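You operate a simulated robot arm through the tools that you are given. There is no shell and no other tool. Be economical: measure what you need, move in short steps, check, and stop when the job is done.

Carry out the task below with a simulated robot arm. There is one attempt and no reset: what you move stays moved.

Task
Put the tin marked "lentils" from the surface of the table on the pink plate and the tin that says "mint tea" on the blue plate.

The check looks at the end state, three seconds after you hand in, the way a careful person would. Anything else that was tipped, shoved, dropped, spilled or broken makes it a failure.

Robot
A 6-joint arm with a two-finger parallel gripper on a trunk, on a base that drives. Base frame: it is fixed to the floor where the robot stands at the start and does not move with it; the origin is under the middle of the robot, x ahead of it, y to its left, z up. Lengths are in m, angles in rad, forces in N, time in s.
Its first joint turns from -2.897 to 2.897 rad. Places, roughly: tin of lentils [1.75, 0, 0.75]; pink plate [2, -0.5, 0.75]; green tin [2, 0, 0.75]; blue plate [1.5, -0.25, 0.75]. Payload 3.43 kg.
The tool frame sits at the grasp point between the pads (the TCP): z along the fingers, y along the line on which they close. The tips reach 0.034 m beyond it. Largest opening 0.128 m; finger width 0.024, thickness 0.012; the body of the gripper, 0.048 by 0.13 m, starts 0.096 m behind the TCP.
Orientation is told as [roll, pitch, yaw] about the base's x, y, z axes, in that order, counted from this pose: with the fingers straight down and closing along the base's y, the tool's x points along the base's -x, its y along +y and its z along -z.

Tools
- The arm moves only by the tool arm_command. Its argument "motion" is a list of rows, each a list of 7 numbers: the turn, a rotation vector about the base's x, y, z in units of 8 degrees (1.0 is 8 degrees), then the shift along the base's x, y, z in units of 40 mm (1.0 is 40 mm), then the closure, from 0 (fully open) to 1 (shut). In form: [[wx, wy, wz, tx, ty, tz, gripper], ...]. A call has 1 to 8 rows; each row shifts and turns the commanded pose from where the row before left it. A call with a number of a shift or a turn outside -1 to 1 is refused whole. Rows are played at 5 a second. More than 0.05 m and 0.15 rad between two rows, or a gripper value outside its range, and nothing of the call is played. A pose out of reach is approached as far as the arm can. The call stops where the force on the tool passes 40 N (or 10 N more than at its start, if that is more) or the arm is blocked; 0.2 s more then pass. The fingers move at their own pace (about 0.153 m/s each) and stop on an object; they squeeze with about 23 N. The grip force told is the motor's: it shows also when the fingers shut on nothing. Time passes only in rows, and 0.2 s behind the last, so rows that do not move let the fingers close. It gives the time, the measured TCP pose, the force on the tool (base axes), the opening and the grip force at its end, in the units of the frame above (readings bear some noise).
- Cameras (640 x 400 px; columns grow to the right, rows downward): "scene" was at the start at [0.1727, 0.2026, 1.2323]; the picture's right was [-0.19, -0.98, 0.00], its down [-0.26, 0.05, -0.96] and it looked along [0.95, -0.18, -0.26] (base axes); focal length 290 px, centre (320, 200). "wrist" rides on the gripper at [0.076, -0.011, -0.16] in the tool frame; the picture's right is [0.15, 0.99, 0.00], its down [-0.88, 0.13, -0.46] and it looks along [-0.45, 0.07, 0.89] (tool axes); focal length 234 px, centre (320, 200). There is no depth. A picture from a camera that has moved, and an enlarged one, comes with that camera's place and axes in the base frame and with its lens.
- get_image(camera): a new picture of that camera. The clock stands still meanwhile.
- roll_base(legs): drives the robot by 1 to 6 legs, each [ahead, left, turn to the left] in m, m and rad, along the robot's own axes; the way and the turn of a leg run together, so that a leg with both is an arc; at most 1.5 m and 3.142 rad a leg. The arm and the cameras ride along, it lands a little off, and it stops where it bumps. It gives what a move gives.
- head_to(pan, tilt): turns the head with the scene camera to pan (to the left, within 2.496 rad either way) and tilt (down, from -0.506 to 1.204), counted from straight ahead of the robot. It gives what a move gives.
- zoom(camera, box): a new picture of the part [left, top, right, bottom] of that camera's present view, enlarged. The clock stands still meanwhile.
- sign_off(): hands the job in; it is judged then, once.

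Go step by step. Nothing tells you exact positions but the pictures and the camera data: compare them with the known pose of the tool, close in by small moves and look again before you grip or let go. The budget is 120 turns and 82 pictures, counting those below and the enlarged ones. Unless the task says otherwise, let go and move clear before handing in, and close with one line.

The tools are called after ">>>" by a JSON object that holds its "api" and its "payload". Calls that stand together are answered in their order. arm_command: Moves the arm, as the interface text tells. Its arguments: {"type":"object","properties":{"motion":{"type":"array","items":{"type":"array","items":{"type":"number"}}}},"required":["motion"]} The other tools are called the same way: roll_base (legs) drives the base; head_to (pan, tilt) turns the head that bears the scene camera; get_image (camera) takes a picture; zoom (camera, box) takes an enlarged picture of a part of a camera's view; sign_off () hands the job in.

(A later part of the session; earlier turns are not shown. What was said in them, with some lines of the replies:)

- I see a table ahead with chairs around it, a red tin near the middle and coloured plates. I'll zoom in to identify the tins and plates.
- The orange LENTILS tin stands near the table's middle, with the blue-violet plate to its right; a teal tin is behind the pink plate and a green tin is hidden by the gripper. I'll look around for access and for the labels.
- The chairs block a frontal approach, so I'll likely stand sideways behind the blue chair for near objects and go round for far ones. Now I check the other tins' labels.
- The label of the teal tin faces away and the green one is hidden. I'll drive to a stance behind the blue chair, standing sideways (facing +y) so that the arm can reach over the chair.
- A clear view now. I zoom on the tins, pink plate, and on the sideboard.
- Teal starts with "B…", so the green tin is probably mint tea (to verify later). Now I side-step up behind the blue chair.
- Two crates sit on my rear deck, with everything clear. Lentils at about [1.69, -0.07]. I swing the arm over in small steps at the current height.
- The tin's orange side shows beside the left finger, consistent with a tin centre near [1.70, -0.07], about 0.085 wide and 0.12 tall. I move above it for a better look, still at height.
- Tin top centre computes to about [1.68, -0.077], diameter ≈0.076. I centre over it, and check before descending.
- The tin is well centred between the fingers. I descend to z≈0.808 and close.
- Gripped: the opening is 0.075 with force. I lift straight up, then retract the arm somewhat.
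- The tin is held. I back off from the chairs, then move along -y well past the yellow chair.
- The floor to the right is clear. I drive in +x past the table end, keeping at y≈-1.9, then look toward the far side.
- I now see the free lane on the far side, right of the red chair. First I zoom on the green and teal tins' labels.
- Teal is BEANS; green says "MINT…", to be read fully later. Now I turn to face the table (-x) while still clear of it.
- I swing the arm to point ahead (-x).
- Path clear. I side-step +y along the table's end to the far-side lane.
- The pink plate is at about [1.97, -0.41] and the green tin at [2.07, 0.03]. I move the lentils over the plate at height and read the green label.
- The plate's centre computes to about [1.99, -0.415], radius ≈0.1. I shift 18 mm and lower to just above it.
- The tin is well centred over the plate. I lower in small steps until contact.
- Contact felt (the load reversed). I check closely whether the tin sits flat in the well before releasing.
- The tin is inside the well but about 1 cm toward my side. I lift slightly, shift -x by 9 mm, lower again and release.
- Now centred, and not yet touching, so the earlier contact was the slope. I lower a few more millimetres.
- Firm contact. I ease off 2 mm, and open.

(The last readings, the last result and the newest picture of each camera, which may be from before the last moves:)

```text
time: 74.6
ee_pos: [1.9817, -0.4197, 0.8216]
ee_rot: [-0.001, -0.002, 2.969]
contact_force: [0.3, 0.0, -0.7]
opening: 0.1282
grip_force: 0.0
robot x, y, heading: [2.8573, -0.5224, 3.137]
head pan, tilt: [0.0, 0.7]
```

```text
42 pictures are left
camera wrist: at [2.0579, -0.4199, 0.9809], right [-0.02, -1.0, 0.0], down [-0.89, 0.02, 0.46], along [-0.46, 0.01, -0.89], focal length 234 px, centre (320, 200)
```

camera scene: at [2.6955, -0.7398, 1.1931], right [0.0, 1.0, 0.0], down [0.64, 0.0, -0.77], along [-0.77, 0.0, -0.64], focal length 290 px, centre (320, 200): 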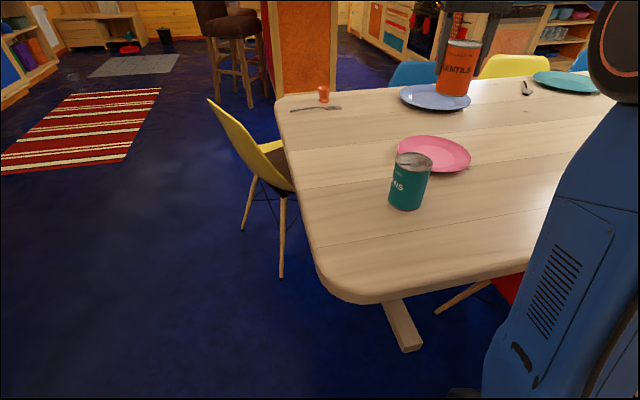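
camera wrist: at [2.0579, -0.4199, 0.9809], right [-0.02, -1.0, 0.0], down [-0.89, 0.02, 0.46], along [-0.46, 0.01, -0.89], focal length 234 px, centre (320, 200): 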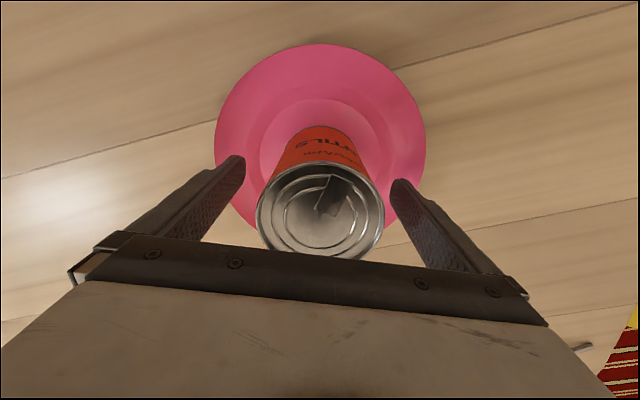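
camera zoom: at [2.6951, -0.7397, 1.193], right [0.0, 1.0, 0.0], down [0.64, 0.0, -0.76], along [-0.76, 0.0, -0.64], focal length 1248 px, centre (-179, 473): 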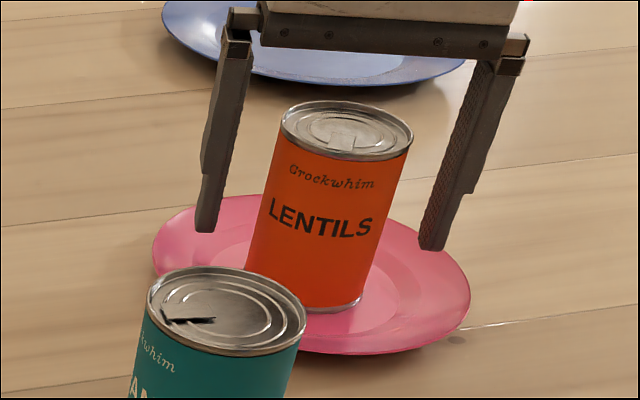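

Lentils stand on the pink plate. I lift clear, retract and drive slightly forward for the green tin.

>>> {"api": "arm_command", "payload": {"motion": [[0, 0, 0, 0, 0, 0.5, 0], [0, 0, 0, 0, 0, 0.9, 0], [0, 0, 0, 0, 0, 0.9, 0], [0, 0, 0, 0, 0, 0.9, 0], [0, 0, 0, 0, 0, 0.9, 0], [0, 0, 0, 0, 0, 0.9, 0]]}}

>>> {"api": "roll_base", "payload": {"legs": [[0.1, -0.05, 0]]}}

>>> {"api": "head_to", "payload": {"pan": -0.5, "tilt": 0.7}}

>>> {"api": "get_image", "payload": {"camera": "scene"}}

>>> {"api": "get_image", "payload": {"camera": "wrist"}}

```text
time: 76.0
ee_pos: [1.9804, -0.4184, 1.0255]
ee_rot: [-0.001, 0.0, 2.97]
contact_force: [-0.2, 0.3, -0.8]
opening: 0.1278
grip_force: 0.1
robot x, y, heading: [2.859, -0.52, 3.14]
head pan, tilt: [0.0, 0.7]
```

```text
time: 77.2
ee_pos: [1.8814, -0.368, 1.0255]
ee_rot: [-0.001, -0.002, 2.971]
contact_force: [-0.4, 0.2, 0.4]
opening: 0.1282
grip_force: 0.0
robot x, y, heading: [2.7632, -0.4697, 3.133]
head pan, tilt: [0.0, 0.7]
```

```text
time: 78.2
ee_pos: [1.8805, -0.3684, 1.0243]
ee_rot: [-0.002, -0.003, 2.971]
contact_force: [0.3, 0.5, 0.5]
opening: 0.1279
grip_force: 0.1
robot x, y, heading: [2.761, -0.4691, 3.14]
head pan, tilt: [-0.499, 0.7]
```

```text
41 pictures are left
camera scene: at [2.6057, -0.6487, 1.193], right [0.48, 0.88, 0.0], down [0.56, -0.31, -0.76], along [-0.67, 0.37, -0.64], focal length 290 px, centre (320, 200)
```

scene: 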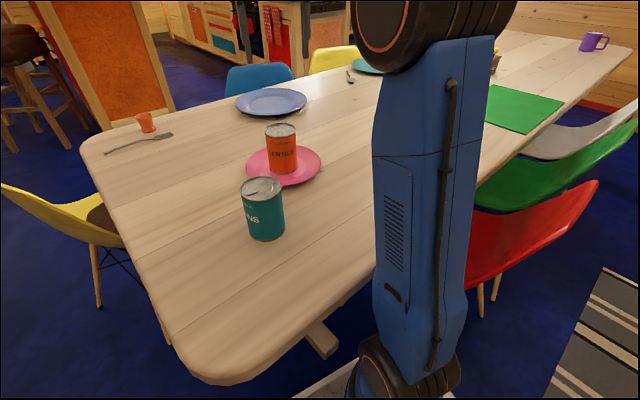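

```text
40 pictures are left
camera wrist: at [1.9569, -0.3695, 1.1844], right [-0.02, -1.0, 0.0], down [-0.89, 0.02, 0.46], along [-0.46, 0.01, -0.89], focal length 234 px, centre (320, 200)
```

wrist: 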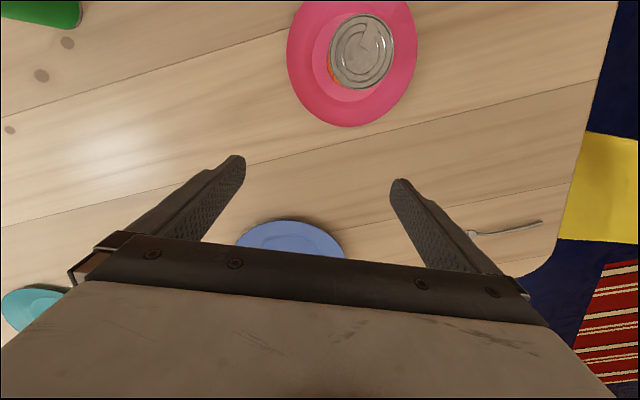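

I move the tool towards the green tin, rotating to the natural arm direction.

>>> {"api": "arm_command", "payload": {"motion": [[0, 0, -0.4, 0.7, 0.95, 0, 0], [0, 0, -0.4, 0.7, 0.95, 0, 0], [0, 0, -0.4, 0.7, 0.95, 0, 0], [0, 0, -0.4, 0.7, 0.95, 0, 0], [0, 0, -0.4, 0.7, 0.95, 0, 0], [0, 0, -0.4, 0.7, 0.95, 0, 0], [0, 0, -0.4, 0.7, 0.95, 0, 0], [0, 0, -0.4, 0.7, 0.95, 0, 0]]}}

>>> {"api": "get_image", "payload": {"camera": "wrist"}}

```text
time: 80.0
ee_pos: [2.1046, -0.0621, 1.024]
ee_rot: [0.002, -0.002, 2.525]
contact_force: [-0.4, -0.4, -0.2]
opening: 0.128
grip_force: 0.1
robot x, y, heading: [2.7596, -0.47, 3.142]
head pan, tilt: [-0.499, 0.7]
```

```text
39 pictures are left
camera wrist: at [2.1724, -0.0962, 1.183], right [-0.45, -0.89, 0.0], down [-0.79, 0.4, 0.46], along [-0.41, 0.21, -0.89], focal length 234 px, centre (320, 200)
```

wrist: 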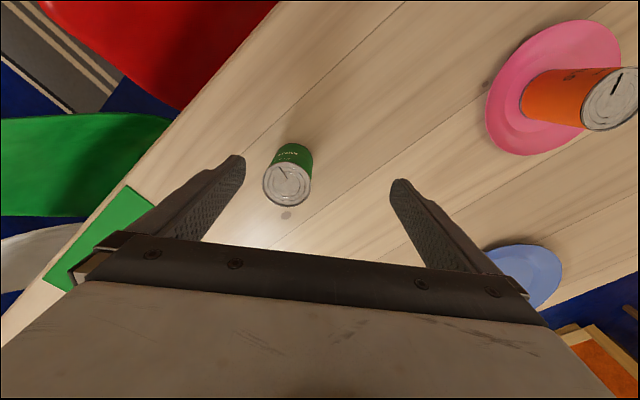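

The green tin's top is at about [2.066, 0.015]. I zoom on its label.

>>> {"api": "zoom", "payload": {"camera": "wrist", "box": [256, 130, 336, 210]}}

```text
5.00 times, centred on (296, 170) of wrist
camera zoom: at [2.1724, -0.0962, 1.183], right [-0.45, -0.89, 0.0], down [-0.79, 0.4, 0.46], along [-0.41, 0.21, -0.89], focal length 1171 px, centre (440, 350)
```

zoom: 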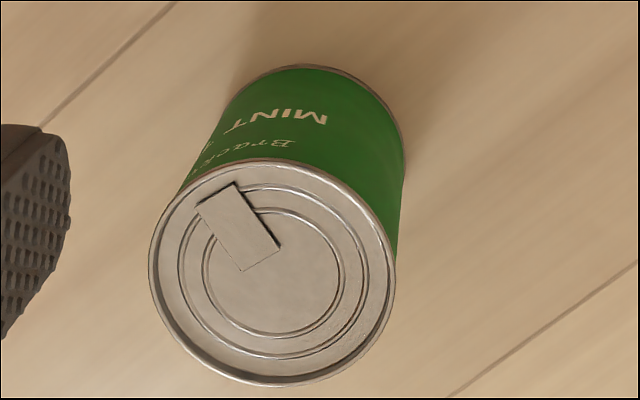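

It reads "MINT …" with the next word around the side. I centre over it and go part-way down.

>>> {"api": "arm_command", "payload": {"motion": [[0, 0, 0, -0.5, 0.96, 0, 0], [0, 0, 0, -0.46, 0.96, 0, 0], [0, 0, 0, 0, 0, -0.9, 0], [0, 0, 0, 0, 0, -0.9, 0], [0, 0, 0, 0, 0, 0, 0]]}}

>>> {"api": "get_image", "payload": {"camera": "wrist"}}

```text
time: 81.2
ee_pos: [2.0674, 0.0153, 0.9526]
ee_rot: [0.0, -0.002, 2.524]
contact_force: [0.9, 0.1, -0.2]
opening: 0.1278
grip_force: 0.2
robot x, y, heading: [2.7605, -0.4719, 3.14]
head pan, tilt: [-0.499, 0.7]
```

```text
37 pictures are left
camera wrist: at [2.1346, -0.019, 1.1119], right [-0.45, -0.89, 0.0], down [-0.79, 0.4, 0.46], along [-0.41, 0.21, -0.89], focal length 234 px, centre (320, 200)
```

wrist: 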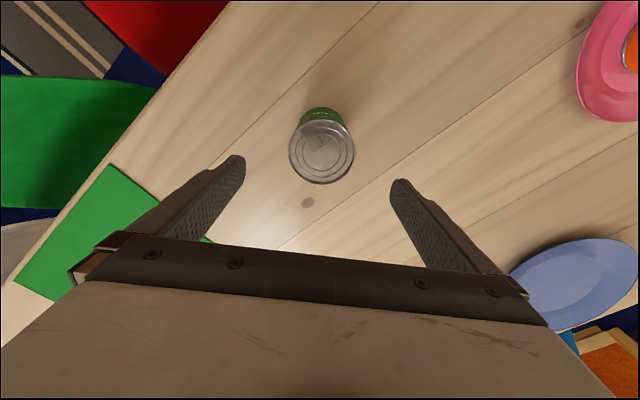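

Centred just as with the lentils. I descend and close.

>>> {"api": "arm_command", "payload": {"motion": [[0, 0, 0, 0, 0, -0.9, 0], [0, 0, 0, 0, 0, -0.9, 0], [0, 0, 0, 0, 0, -0.9, 0], [0, 0, 0, 0, 0, -0.9, 0], [0, 0, 0, 0, 0, 0, 0.5], [0, 0, 0, 0, 0, 0, 1], [0, 0, 0, 0, 0, 0, 1], [0, 0, 0, 0, 0, 0, 1]]}}

>>> {"api": "arm_command", "payload": {"motion": [[0, 0, 0, 0, 0, 0.5, 1], [0, 0, 0, 0, 0, 0.9, 1], [0, 0, 0, 0, 0, 0.9, 1], [0, 0, 0, 0, 0, 0.9, 1], [0, 0, 0, 0, 0, 0.9, 1], [0, 0, 0, 0, 0, 0.9, 1]]}}

>>> {"api": "get_image", "payload": {"camera": "wrist"}}

```text
time: 83.0
ee_pos: [2.0639, 0.0138, 0.8089]
ee_rot: [0.0, -0.002, 2.524]
contact_force: [0.9, -0.4, -0.7]
opening: 0.0704
grip_force: 22.7
robot x, y, heading: [2.7594, -0.4675, 3.136]
head pan, tilt: [-0.499, 0.7]
```

```text
time: 84.4
ee_pos: [2.0665, 0.0116, 1.007]
ee_rot: [0.0, -0.001, 2.523]
contact_force: [-0.7, -0.3, -1.3]
opening: 0.0699
grip_force: 22.5
robot x, y, heading: [2.7604, -0.4662, 3.139]
head pan, tilt: [-0.499, 0.7]
```

```text
36 pictures are left
camera wrist: at [2.1341, -0.0221, 1.1671], right [-0.45, -0.89, 0.0], down [-0.79, 0.4, 0.46], along [-0.41, 0.21, -0.89], focal length 234 px, centre (320, 200)
```

wrist: 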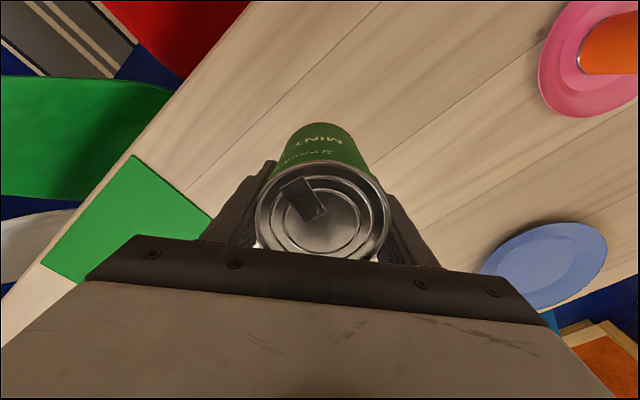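

Mint tin held (a light one, as tea should be). The blue plate is at about [1.565, -0.29], best reached from the near side, so I retract the arm and drive back round.

>>> {"api": "arm_command", "payload": {"motion": [[0, 0, 0, 0.97, -0.67, 0, 1], [0, 0, 0, 0.97, -0.67, 0, 1], [0, 0, 0, 0.97, -0.67, 0, 1], [0, 0, 0, 0.97, -0.67, 0, 1], [0, 0, 0, 0.97, -0.67, 0, 1], [0, 0, 0, 0.97, -0.67, 0, 1]]}}

>>> {"api": "roll_base", "payload": {"legs": [[-0.1, 0, 0], [0, 1.5, 0]]}}

>>> {"api": "get_image", "payload": {"camera": "scene"}}

```text
time: 85.8
ee_pos: [2.3014, -0.1462, 1.0036]
ee_rot: [0.0, 0.0, 2.523]
contact_force: [-0.8, 0.3, -1.8]
opening: 0.0701
grip_force: 23.4
robot x, y, heading: [2.7583, -0.4669, 3.139]
head pan, tilt: [-0.499, 0.7]
```

```text
time: 94.2
ee_pos: [2.3913, -1.6818, 1.0039]
ee_rot: [0.001, -0.002, 2.503]
contact_force: [0.0, 0.3, -1.8]
opening: 0.0699
grip_force: 23.0
robot x, y, heading: [2.8428, -2.0155, 3.113]
head pan, tilt: [-0.499, 0.7]
```

```text
35 pictures are left
camera scene: at [2.6845, -2.1907, 1.193], right [0.5, 0.87, 0.0], down [0.56, -0.32, -0.76], along [-0.66, 0.38, -0.64], focal length 290 px, centre (320, 200)
```

scene: 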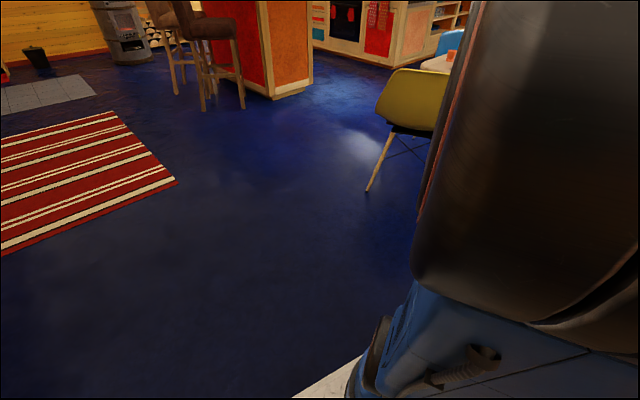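

The way back is clear. I turn right to heading +y and drive along -x past the yellow chair.

>>> {"api": "roll_base", "payload": {"legs": [[0, 0, -1.542], [0, 1.5, 0], [0, 0.93, 0]]}}

>>> {"api": "head_to", "payload": {"pan": -0.6, "tilt": 0.6}}

>>> {"api": "get_image", "payload": {"camera": "scene"}}

```text
time: 110.1
ee_pos: [0.6526, -1.6201, 1.0047]
ee_rot: [-0.001, -0.001, 0.984]
contact_force: [0.0, -0.1, -1.1]
opening: 0.07
grip_force: 23.0
robot x, y, heading: [0.3433, -2.0835, 1.601]
head pan, tilt: [-0.499, 0.7]
```

```text
time: 110.7
ee_pos: [0.6524, -1.6189, 1.0039]
ee_rot: [0.001, -0.003, 0.984]
contact_force: [-0.2, 0.1, -2.3]
opening: 0.0698
grip_force: 22.9
robot x, y, heading: [0.3429, -2.0882, 1.599]
head pan, tilt: [-0.6, 0.6]
```

```text
34 pictures are left
camera scene: at [0.1693, -1.9394, 1.2016], right [0.84, -0.54, 0.0], down [-0.31, -0.47, -0.82], along [0.45, 0.69, -0.57], focal length 290 px, centre (320, 200)
```

scene: 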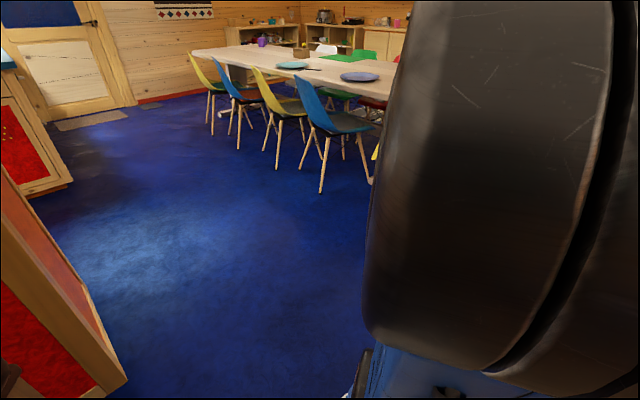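

A counter lies to the left, with enough room. I drive ahead along +y and then side-step up to the stance behind the blue chair.

>>> {"api": "roll_base", "payload": {"legs": [[1.5, -0.12, -0.028]]}}

>>> {"api": "head_to", "payload": {"pan": -1.5, "tilt": 0.7}}

>>> {"api": "get_image", "payload": {"camera": "scene"}}

```text
refused: leg 1 is longer than a leg can be; nothing moved
```

```text
time: 111.9
ee_pos: [0.6528, -1.6207, 1.0044]
ee_rot: [-0.001, 0.0, 0.982]
contact_force: [-0.7, 0.0, -1.3]
opening: 0.0701
grip_force: 22.6
robot x, y, heading: [0.3386, -2.0836, 1.595]
head pan, tilt: [-1.499, 0.7]
```

```text
33 pictures are left
camera scene: at [0.2059, -2.0053, 1.193], right [0.1, -1.0, 0.0], down [-0.64, -0.06, -0.76], along [0.76, 0.08, -0.64], focal length 290 px, centre (320, 200)
```

scene: 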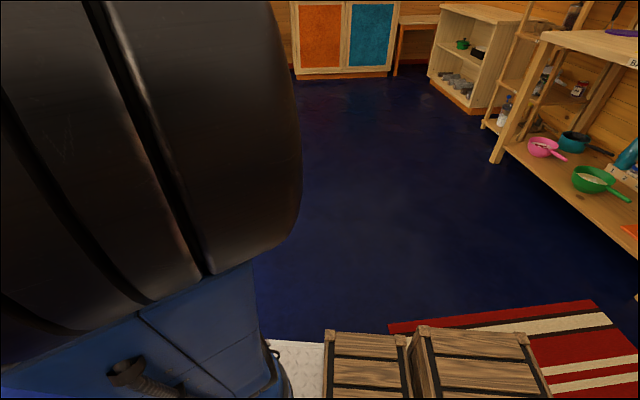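

The leg was a touch too long; I split it.

>>> {"api": "roll_base", "payload": {"legs": [[1.48, -0.12, -0.025], [0.1, 0, 0]]}}

>>> {"api": "get_image", "payload": {"camera": "scene"}}

```text
time: 119.9
ee_pos: [0.7448, -0.0663, 1.0038]
ee_rot: [0.0, -0.001, 0.97]
contact_force: [0.3, 0.1, -2.1]
opening: 0.0701
grip_force: 23.0
robot x, y, heading: [0.4266, -0.5317, 1.583]
head pan, tilt: [-1.499, 0.7]
```

```text
32 pictures are left
camera scene: at [0.2939, -0.446, 1.193], right [0.08, -1.0, 0.0], down [-0.64, -0.05, -0.76], along [0.76, 0.06, -0.64], focal length 290 px, centre (320, 200)
```

scene: 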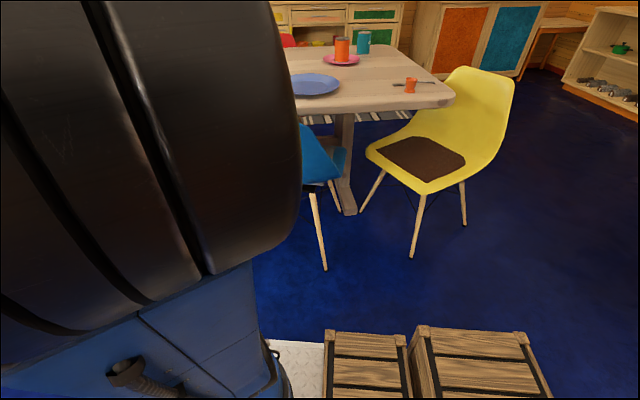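

Lentils still stand on the pink plate. I side-step right 0.37 m.

>>> {"api": "roll_base", "payload": {"legs": [[0, -0.37, -0.01]]}}

>>> {"api": "arm_command", "payload": {"motion": [[0, 0, -0.5, 0.98, -0.35, 0, 1], [0, 0, -0.5, 0.98, -0.35, 0, 1], [0, 0, -0.5, 0.98, -0.35, 0, 1], [0, 0, -0.5, 0.98, -0.35, 0, 1], [0, 0, -0.5, 0.98, -0.35, 0, 1], [0, 0, -0.5, 0.98, -0.35, 0, 1], [0, 0, -0.5, 0.98, -0.35, 0, 1]]}}

>>> {"api": "get_image", "payload": {"camera": "wrist"}}

>>> {"api": "get_image", "payload": {"camera": "scene"}}

```text
time: 122.3
ee_pos: [1.1094, -0.0647, 1.0051]
ee_rot: [0.0, -0.002, 0.964]
contact_force: [-0.5, 0.5, -2.1]
opening: 0.07
grip_force: 22.5
robot x, y, heading: [0.7908, -0.5239, 1.581]
head pan, tilt: [-1.499, 0.7]
```

```text
time: 123.9
ee_pos: [1.3815, -0.1644, 1.0047]
ee_rot: [0.001, -0.001, 0.476]
contact_force: [-0.3, -0.5, -1.1]
opening: 0.0701
grip_force: 23.8
robot x, y, heading: [0.7939, -0.5262, 1.581]
head pan, tilt: [-1.499, 0.7]
```

```text
31 pictures are left
camera wrist: at [1.3185, -0.2078, 1.1643], right [-0.58, 0.81, 0.0], down [0.72, 0.52, 0.46], along [0.37, 0.27, -0.89], focal length 234 px, centre (320, 200)
```

wrist: 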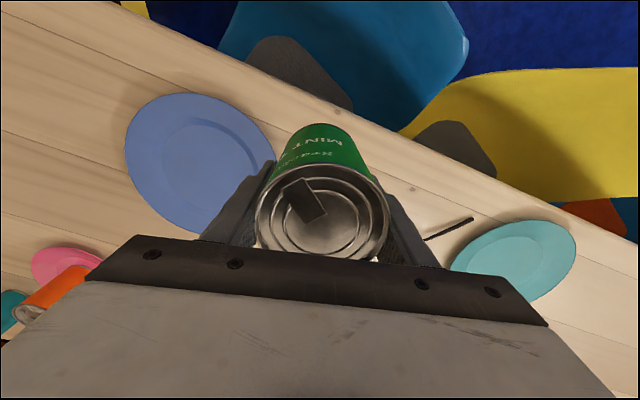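

```text
30 pictures are left
camera scene: at [0.656, -0.4415, 1.193], right [0.08, -1.0, 0.0], down [-0.64, -0.05, -0.77], along [0.76, 0.06, -0.64], focal length 290 px, centre (320, 200)
```

scene: 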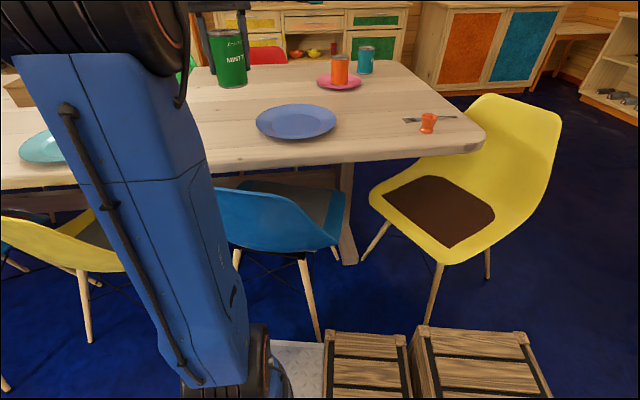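

The plate centre is at about [1.555, -0.29]. I verify the label and move over the plate.

>>> {"api": "zoom", "payload": {"camera": "scene", "box": [200, 20, 264, 100]}}

>>> {"api": "arm_command", "payload": {"motion": [[0, 0, -0.25, 0.87, -0.62, 0, 1], [0, 0, -0.25, 0.87, -0.62, 0, 1], [0, 0, -0.25, 0.87, -0.62, 0, 1], [0, 0, -0.25, 0.87, -0.62, 0, 1], [0, 0, -0.25, 0.87, -0.62, 0, 1]]}}

>>> {"api": "get_image", "payload": {"camera": "wrist"}}

>>> {"api": "get_image", "payload": {"camera": "scene"}}

```text
5.00 times, centred on (232, 60) of scene
camera zoom: at [0.656, -0.4415, 1.193], right [0.08, -1.0, 0.0], down [-0.64, -0.05, -0.77], along [0.76, 0.06, -0.64], focal length 1451 px, centre (760, 900)
```

zoom: 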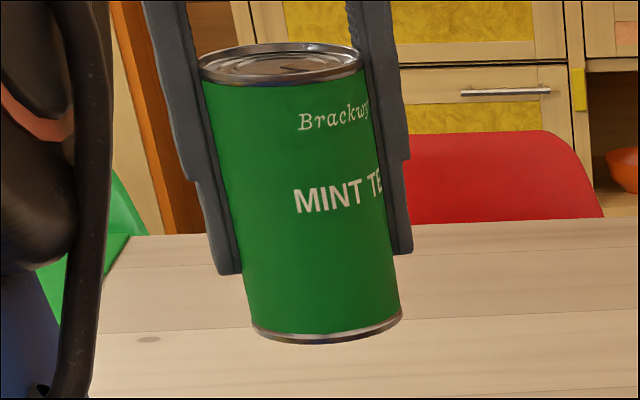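

```text
time: 125.1
ee_pos: [1.5575, -0.2866, 1.0041]
ee_rot: [-0.004, -0.003, 0.304]
contact_force: [-0.2, 0.2, 0.1]
opening: 0.07
grip_force: 22.6
robot x, y, heading: [0.7899, -0.5276, 1.579]
head pan, tilt: [-1.499, 0.7]
```

```text
28 pictures are left
camera wrist: at [1.4881, -0.3201, 1.1632], right [-0.43, 0.9, 0.0], down [0.8, 0.39, 0.46], along [0.41, 0.2, -0.89], focal length 234 px, centre (320, 200)
```

wrist: 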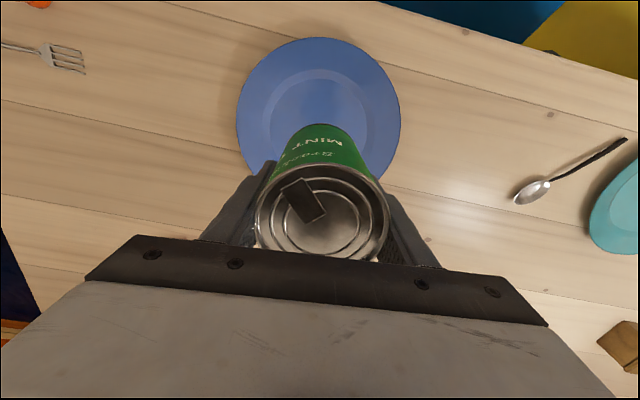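

```text
27 pictures are left
camera scene: at [0.656, -0.4414, 1.193], right [0.08, -1.0, 0.0], down [-0.64, -0.05, -0.77], along [0.76, 0.06, -0.64], focal length 290 px, centre (320, 200)
```

scene: 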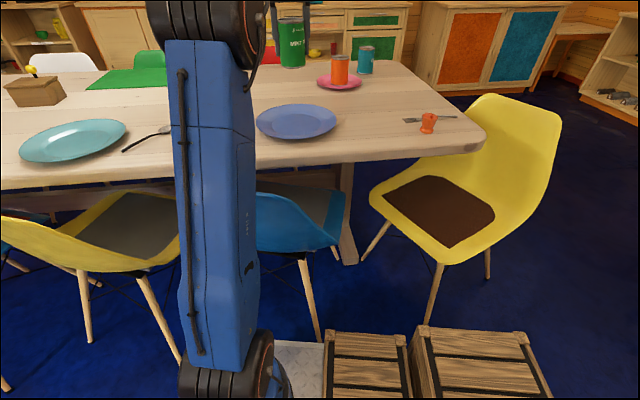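

MINT TEA confirmed, and the tin is centred over the blue plate. I lower to just above it.

>>> {"api": "arm_command", "payload": {"motion": [[0, 0, 0, 0.05, 0.05, -0.8, 1], [0, 0, 0, 0, 0, -0.85, 1], [0, 0, 0, 0, 0, -0.85, 1], [0, 0, 0, 0, 0, -0.85, 1], [0, 0, 0, 0, 0, -0.8, 1]]}}

>>> {"api": "zoom", "payload": {"camera": "scene", "box": [240, 50, 368, 150]}}

>>> {"api": "get_image", "payload": {"camera": "wrist"}}

```text
time: 126.3
ee_pos: [1.5596, -0.2831, 0.8402]
ee_rot: [0.001, -0.003, 0.301]
contact_force: [-0.1, -0.8, -0.8]
opening: 0.0699
grip_force: 22.9
robot x, y, heading: [0.7915, -0.5282, 1.578]
head pan, tilt: [-1.499, 0.7]
```

```text
4.00 times, centred on (304, 100) of scene
camera zoom: at [0.6565, -0.4413, 1.193], right [0.08, -1.0, 0.0], down [-0.64, -0.05, -0.76], along [0.76, 0.06, -0.64], focal length 1160 px, centre (384, 600)
```

zoom: 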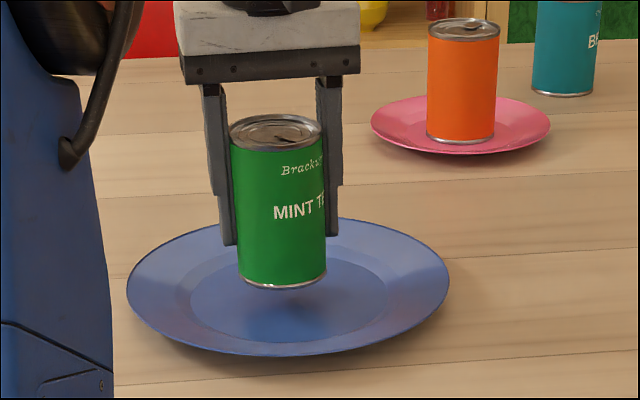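

```text
25 pictures are left
camera wrist: at [1.4901, -0.3157, 0.9988], right [-0.43, 0.9, 0.0], down [0.8, 0.39, 0.46], along [0.41, 0.2, -0.89], focal length 234 px, centre (320, 200)
```

wrist: 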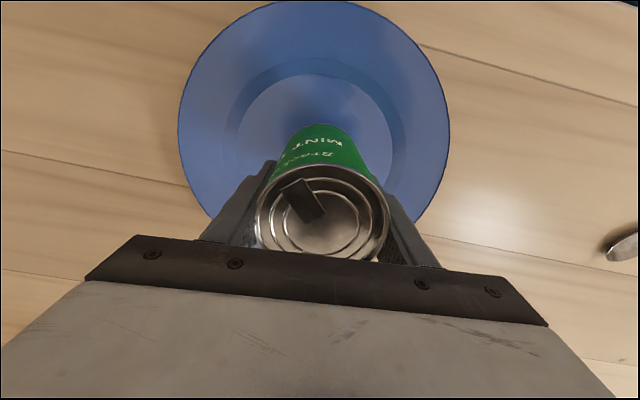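

Well inside the plate's flat. I lower gently until contact.

>>> {"api": "arm_command", "payload": {"motion": [[0, 0, 0, 0, 0, -0.2, 1], [0, 0, 0, 0, 0, -0.15, 1], [0, 0, 0, 0, 0, 0, 1]]}}

```text
time: 127.1
ee_pos: [1.5607, -0.2838, 0.8237]
ee_rot: [0.0, -0.001, 0.3]
contact_force: [0.0, -0.1, -1.9]
opening: 0.07
grip_force: 23.1
robot x, y, heading: [0.792, -0.527, 1.578]
head pan, tilt: [-1.499, 0.7]
```

>>> {"api": "arm_command", "payload": {"motion": [[0, 0, 0, 0, 0, -0.08, 1], [0, 0, 0, 0, 0, 0, 1]]}}

```text
time: 127.7
ee_pos: [1.5604, -0.2844, 0.8217]
ee_rot: [0.0, -0.001, 0.3]
contact_force: [0.4, -0.2, -1.8]
opening: 0.0701
grip_force: 23.1
robot x, y, heading: [0.7905, -0.527, 1.579]
head pan, tilt: [-1.499, 0.7]
```

The tin is still free of the plate. I continue in 2 mm steps.

>>> {"api": "arm_command", "payload": {"motion": [[0, 0, 0, 0, 0, -0.06, 1], [0, 0, 0, 0, 0, 0, 1]]}}

>>> {"api": "zoom", "payload": {"camera": "scene", "box": [260, 70, 340, 140]}}

```text
time: 128.3
ee_pos: [1.5596, -0.2835, 0.8182]
ee_rot: [-0.002, -0.002, 0.302]
contact_force: [0.3, 0.5, -1.8]
opening: 0.0704
grip_force: 22.8
robot x, y, heading: [0.7972, -0.527, 1.578]
head pan, tilt: [-1.499, 0.7]
```

```text
5.71 times, centred on (300, 105) of scene
camera zoom: at [0.6566, -0.4413, 1.1931], right [0.08, -1.0, 0.0], down [-0.64, -0.05, -0.76], along [0.76, 0.06, -0.64], focal length 1658 px, centre (434, 743)
```

zoom: 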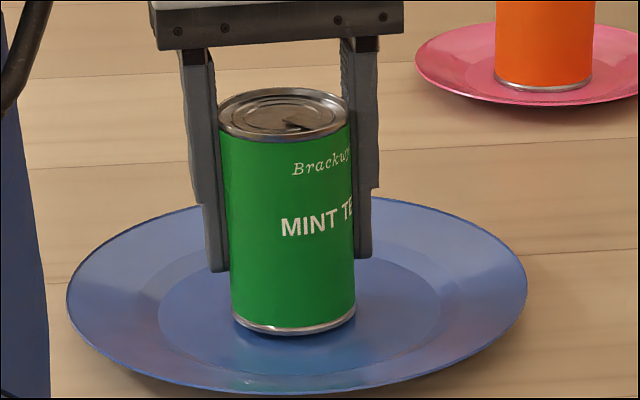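

>>> {"api": "arm_command", "payload": {"motion": [[0, 0, 0, 0, 0, -0.06, 1], [0, 0, 0, 0, 0, 0, 1]]}}

```text
time: 128.9
ee_pos: [1.5605, -0.2845, 0.8151]
ee_rot: [0.0, -0.003, 0.302]
contact_force: [0.7, -0.7, -2.1]
opening: 0.0698
grip_force: 22.7
robot x, y, heading: [0.7934, -0.5233, 1.581]
head pan, tilt: [-1.499, 0.7]
```

Still no contact; another 2 mm or so.

>>> {"api": "arm_command", "payload": {"motion": [[0, 0, 0, 0, 0, -0.06, 1], [0, 0, 0, 0, 0, 0, 1]]}}

```text
time: 129.5
ee_pos: [1.5592, -0.2843, 0.8147]
ee_rot: [0.001, -0.002, 0.302]
contact_force: [-0.1, -1.6, 5.8]
opening: 0.0699
grip_force: 23.1
robot x, y, heading: [0.7906, -0.5227, 1.58]
head pan, tilt: [-1.499, 0.7]
```

Contact felt lightly. I open and let the fingers spread, then look.

>>> {"api": "arm_command", "payload": {"motion": [[0, 0, 0, 0, 0, 0, 0.6], [0, 0, 0, 0, 0, 0, 0], [0, 0, 0, 0, 0, 0, 0]]}}

>>> {"api": "zoom", "payload": {"camera": "scene", "box": [240, 60, 368, 150]}}

>>> {"api": "get_image", "payload": {"camera": "wrist"}}

```text
time: 130.3
ee_pos: [1.5612, -0.2838, 0.8124]
ee_rot: [0.0, -0.002, 0.303]
contact_force: [-0.7, 0.1, -0.7]
opening: 0.128
grip_force: 0.1
robot x, y, heading: [0.7909, -0.5262, 1.585]
head pan, tilt: [-1.499, 0.7]
```

```text
4.44 times, centred on (304, 105) of scene
camera zoom: at [0.6565, -0.4413, 1.193], right [0.08, -1.0, 0.0], down [-0.64, -0.05, -0.76], along [0.76, 0.06, -0.64], focal length 1289 px, centre (391, 622)
```

zoom: 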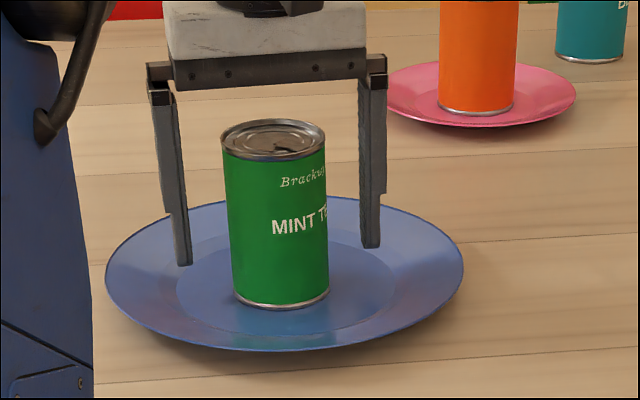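

```text
22 pictures are left
camera wrist: at [1.4906, -0.3163, 0.9727], right [-0.43, 0.9, 0.0], down [0.8, 0.39, 0.46], along [0.41, 0.2, -0.89], focal length 234 px, centre (320, 200)
```

wrist: 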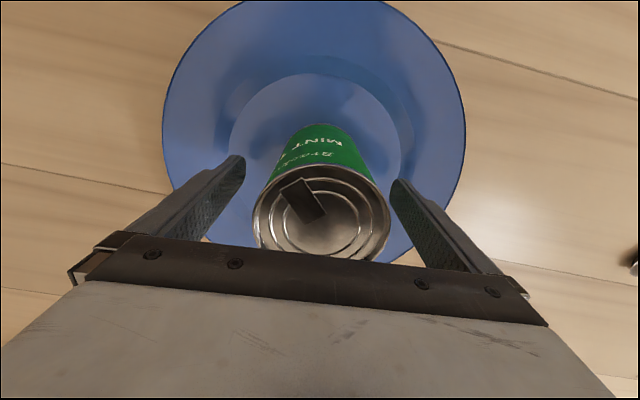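

Mint tea stands on the blue plate. I lift straight up, retract clear and look once more.

>>> {"api": "arm_command", "payload": {"motion": [[0, 0, 0, 0, 0, 0.5, 0], [0, 0, 0, 0, 0, 0.9, 0], [0, 0, 0, 0, 0, 0.9, 0], [0, 0, 0, 0, 0, 0.9, 0], [0, 0, 0, 0, 0, 0.9, 0], [0, 0, 0, 0, 0, 0.9, 0]]}}

>>> {"api": "arm_command", "payload": {"motion": [[0, 0, 0, -0.95, -0.2, 0, 0], [0, 0, 0, -0.95, -0.2, 0, 0], [0, 0, 0, -0.95, -0.2, 0, 0], [0, 0, 0, -0.95, -0.2, 0, 0], [0, 0, 0, -0.95, -0.2, 0, 0], [0, 0, 0, 0, 0, 0, 0]]}}

>>> {"api": "get_image", "payload": {"camera": "scene"}}

>>> {"api": "zoom", "payload": {"camera": "scene", "box": [240, 40, 400, 150]}}

```text
time: 131.7
ee_pos: [1.5623, -0.2828, 1.0121]
ee_rot: [0.001, -0.001, 0.302]
contact_force: [0.3, 0.0, 0.2]
opening: 0.1282
grip_force: 0.1
robot x, y, heading: [0.7919, -0.5284, 1.578]
head pan, tilt: [-1.499, 0.7]
```

```text
time: 133.1
ee_pos: [1.3687, -0.3223, 1.0102]
ee_rot: [-0.002, -0.001, 0.301]
contact_force: [0.7, 0.2, -0.6]
opening: 0.128
grip_force: 0.0
robot x, y, heading: [0.7895, -0.5263, 1.581]
head pan, tilt: [-1.499, 0.7]
```

```text
21 pictures are left
camera scene: at [0.6565, -0.4413, 1.193], right [0.08, -1.0, 0.0], down [-0.64, -0.05, -0.76], along [0.76, 0.06, -0.64], focal length 290 px, centre (320, 200)
```

scene: 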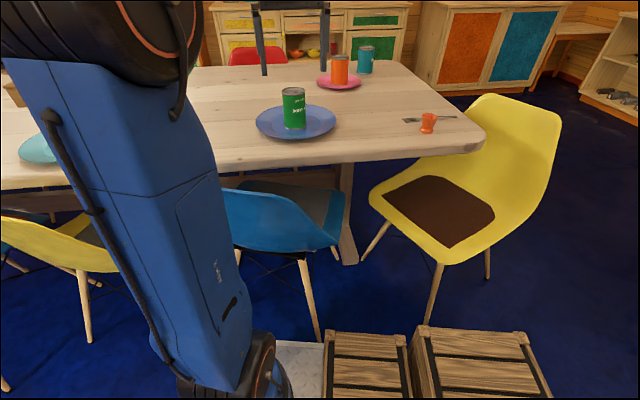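

```text
3.64 times, centred on (320, 95) of scene
camera zoom: at [0.6565, -0.4413, 1.193], right [0.08, -1.0, 0.0], down [-0.64, -0.05, -0.76], along [0.76, 0.06, -0.64], focal length 1055 px, centre (320, 582)
```

zoom: 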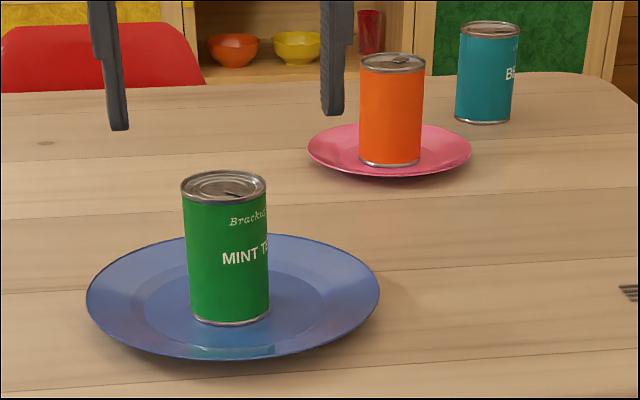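

Both tins stand upright on their plates, the gripper is clear and everything else looks undisturbed, so I hand in.

>>> {"api": "sign_off", "payload": {}}

```text
The job is handed in.
```

The lentils tin is standing on the pink plate and the mint tea tin on the blue plate. In the last picture nothing else in view looked tipped or moved.
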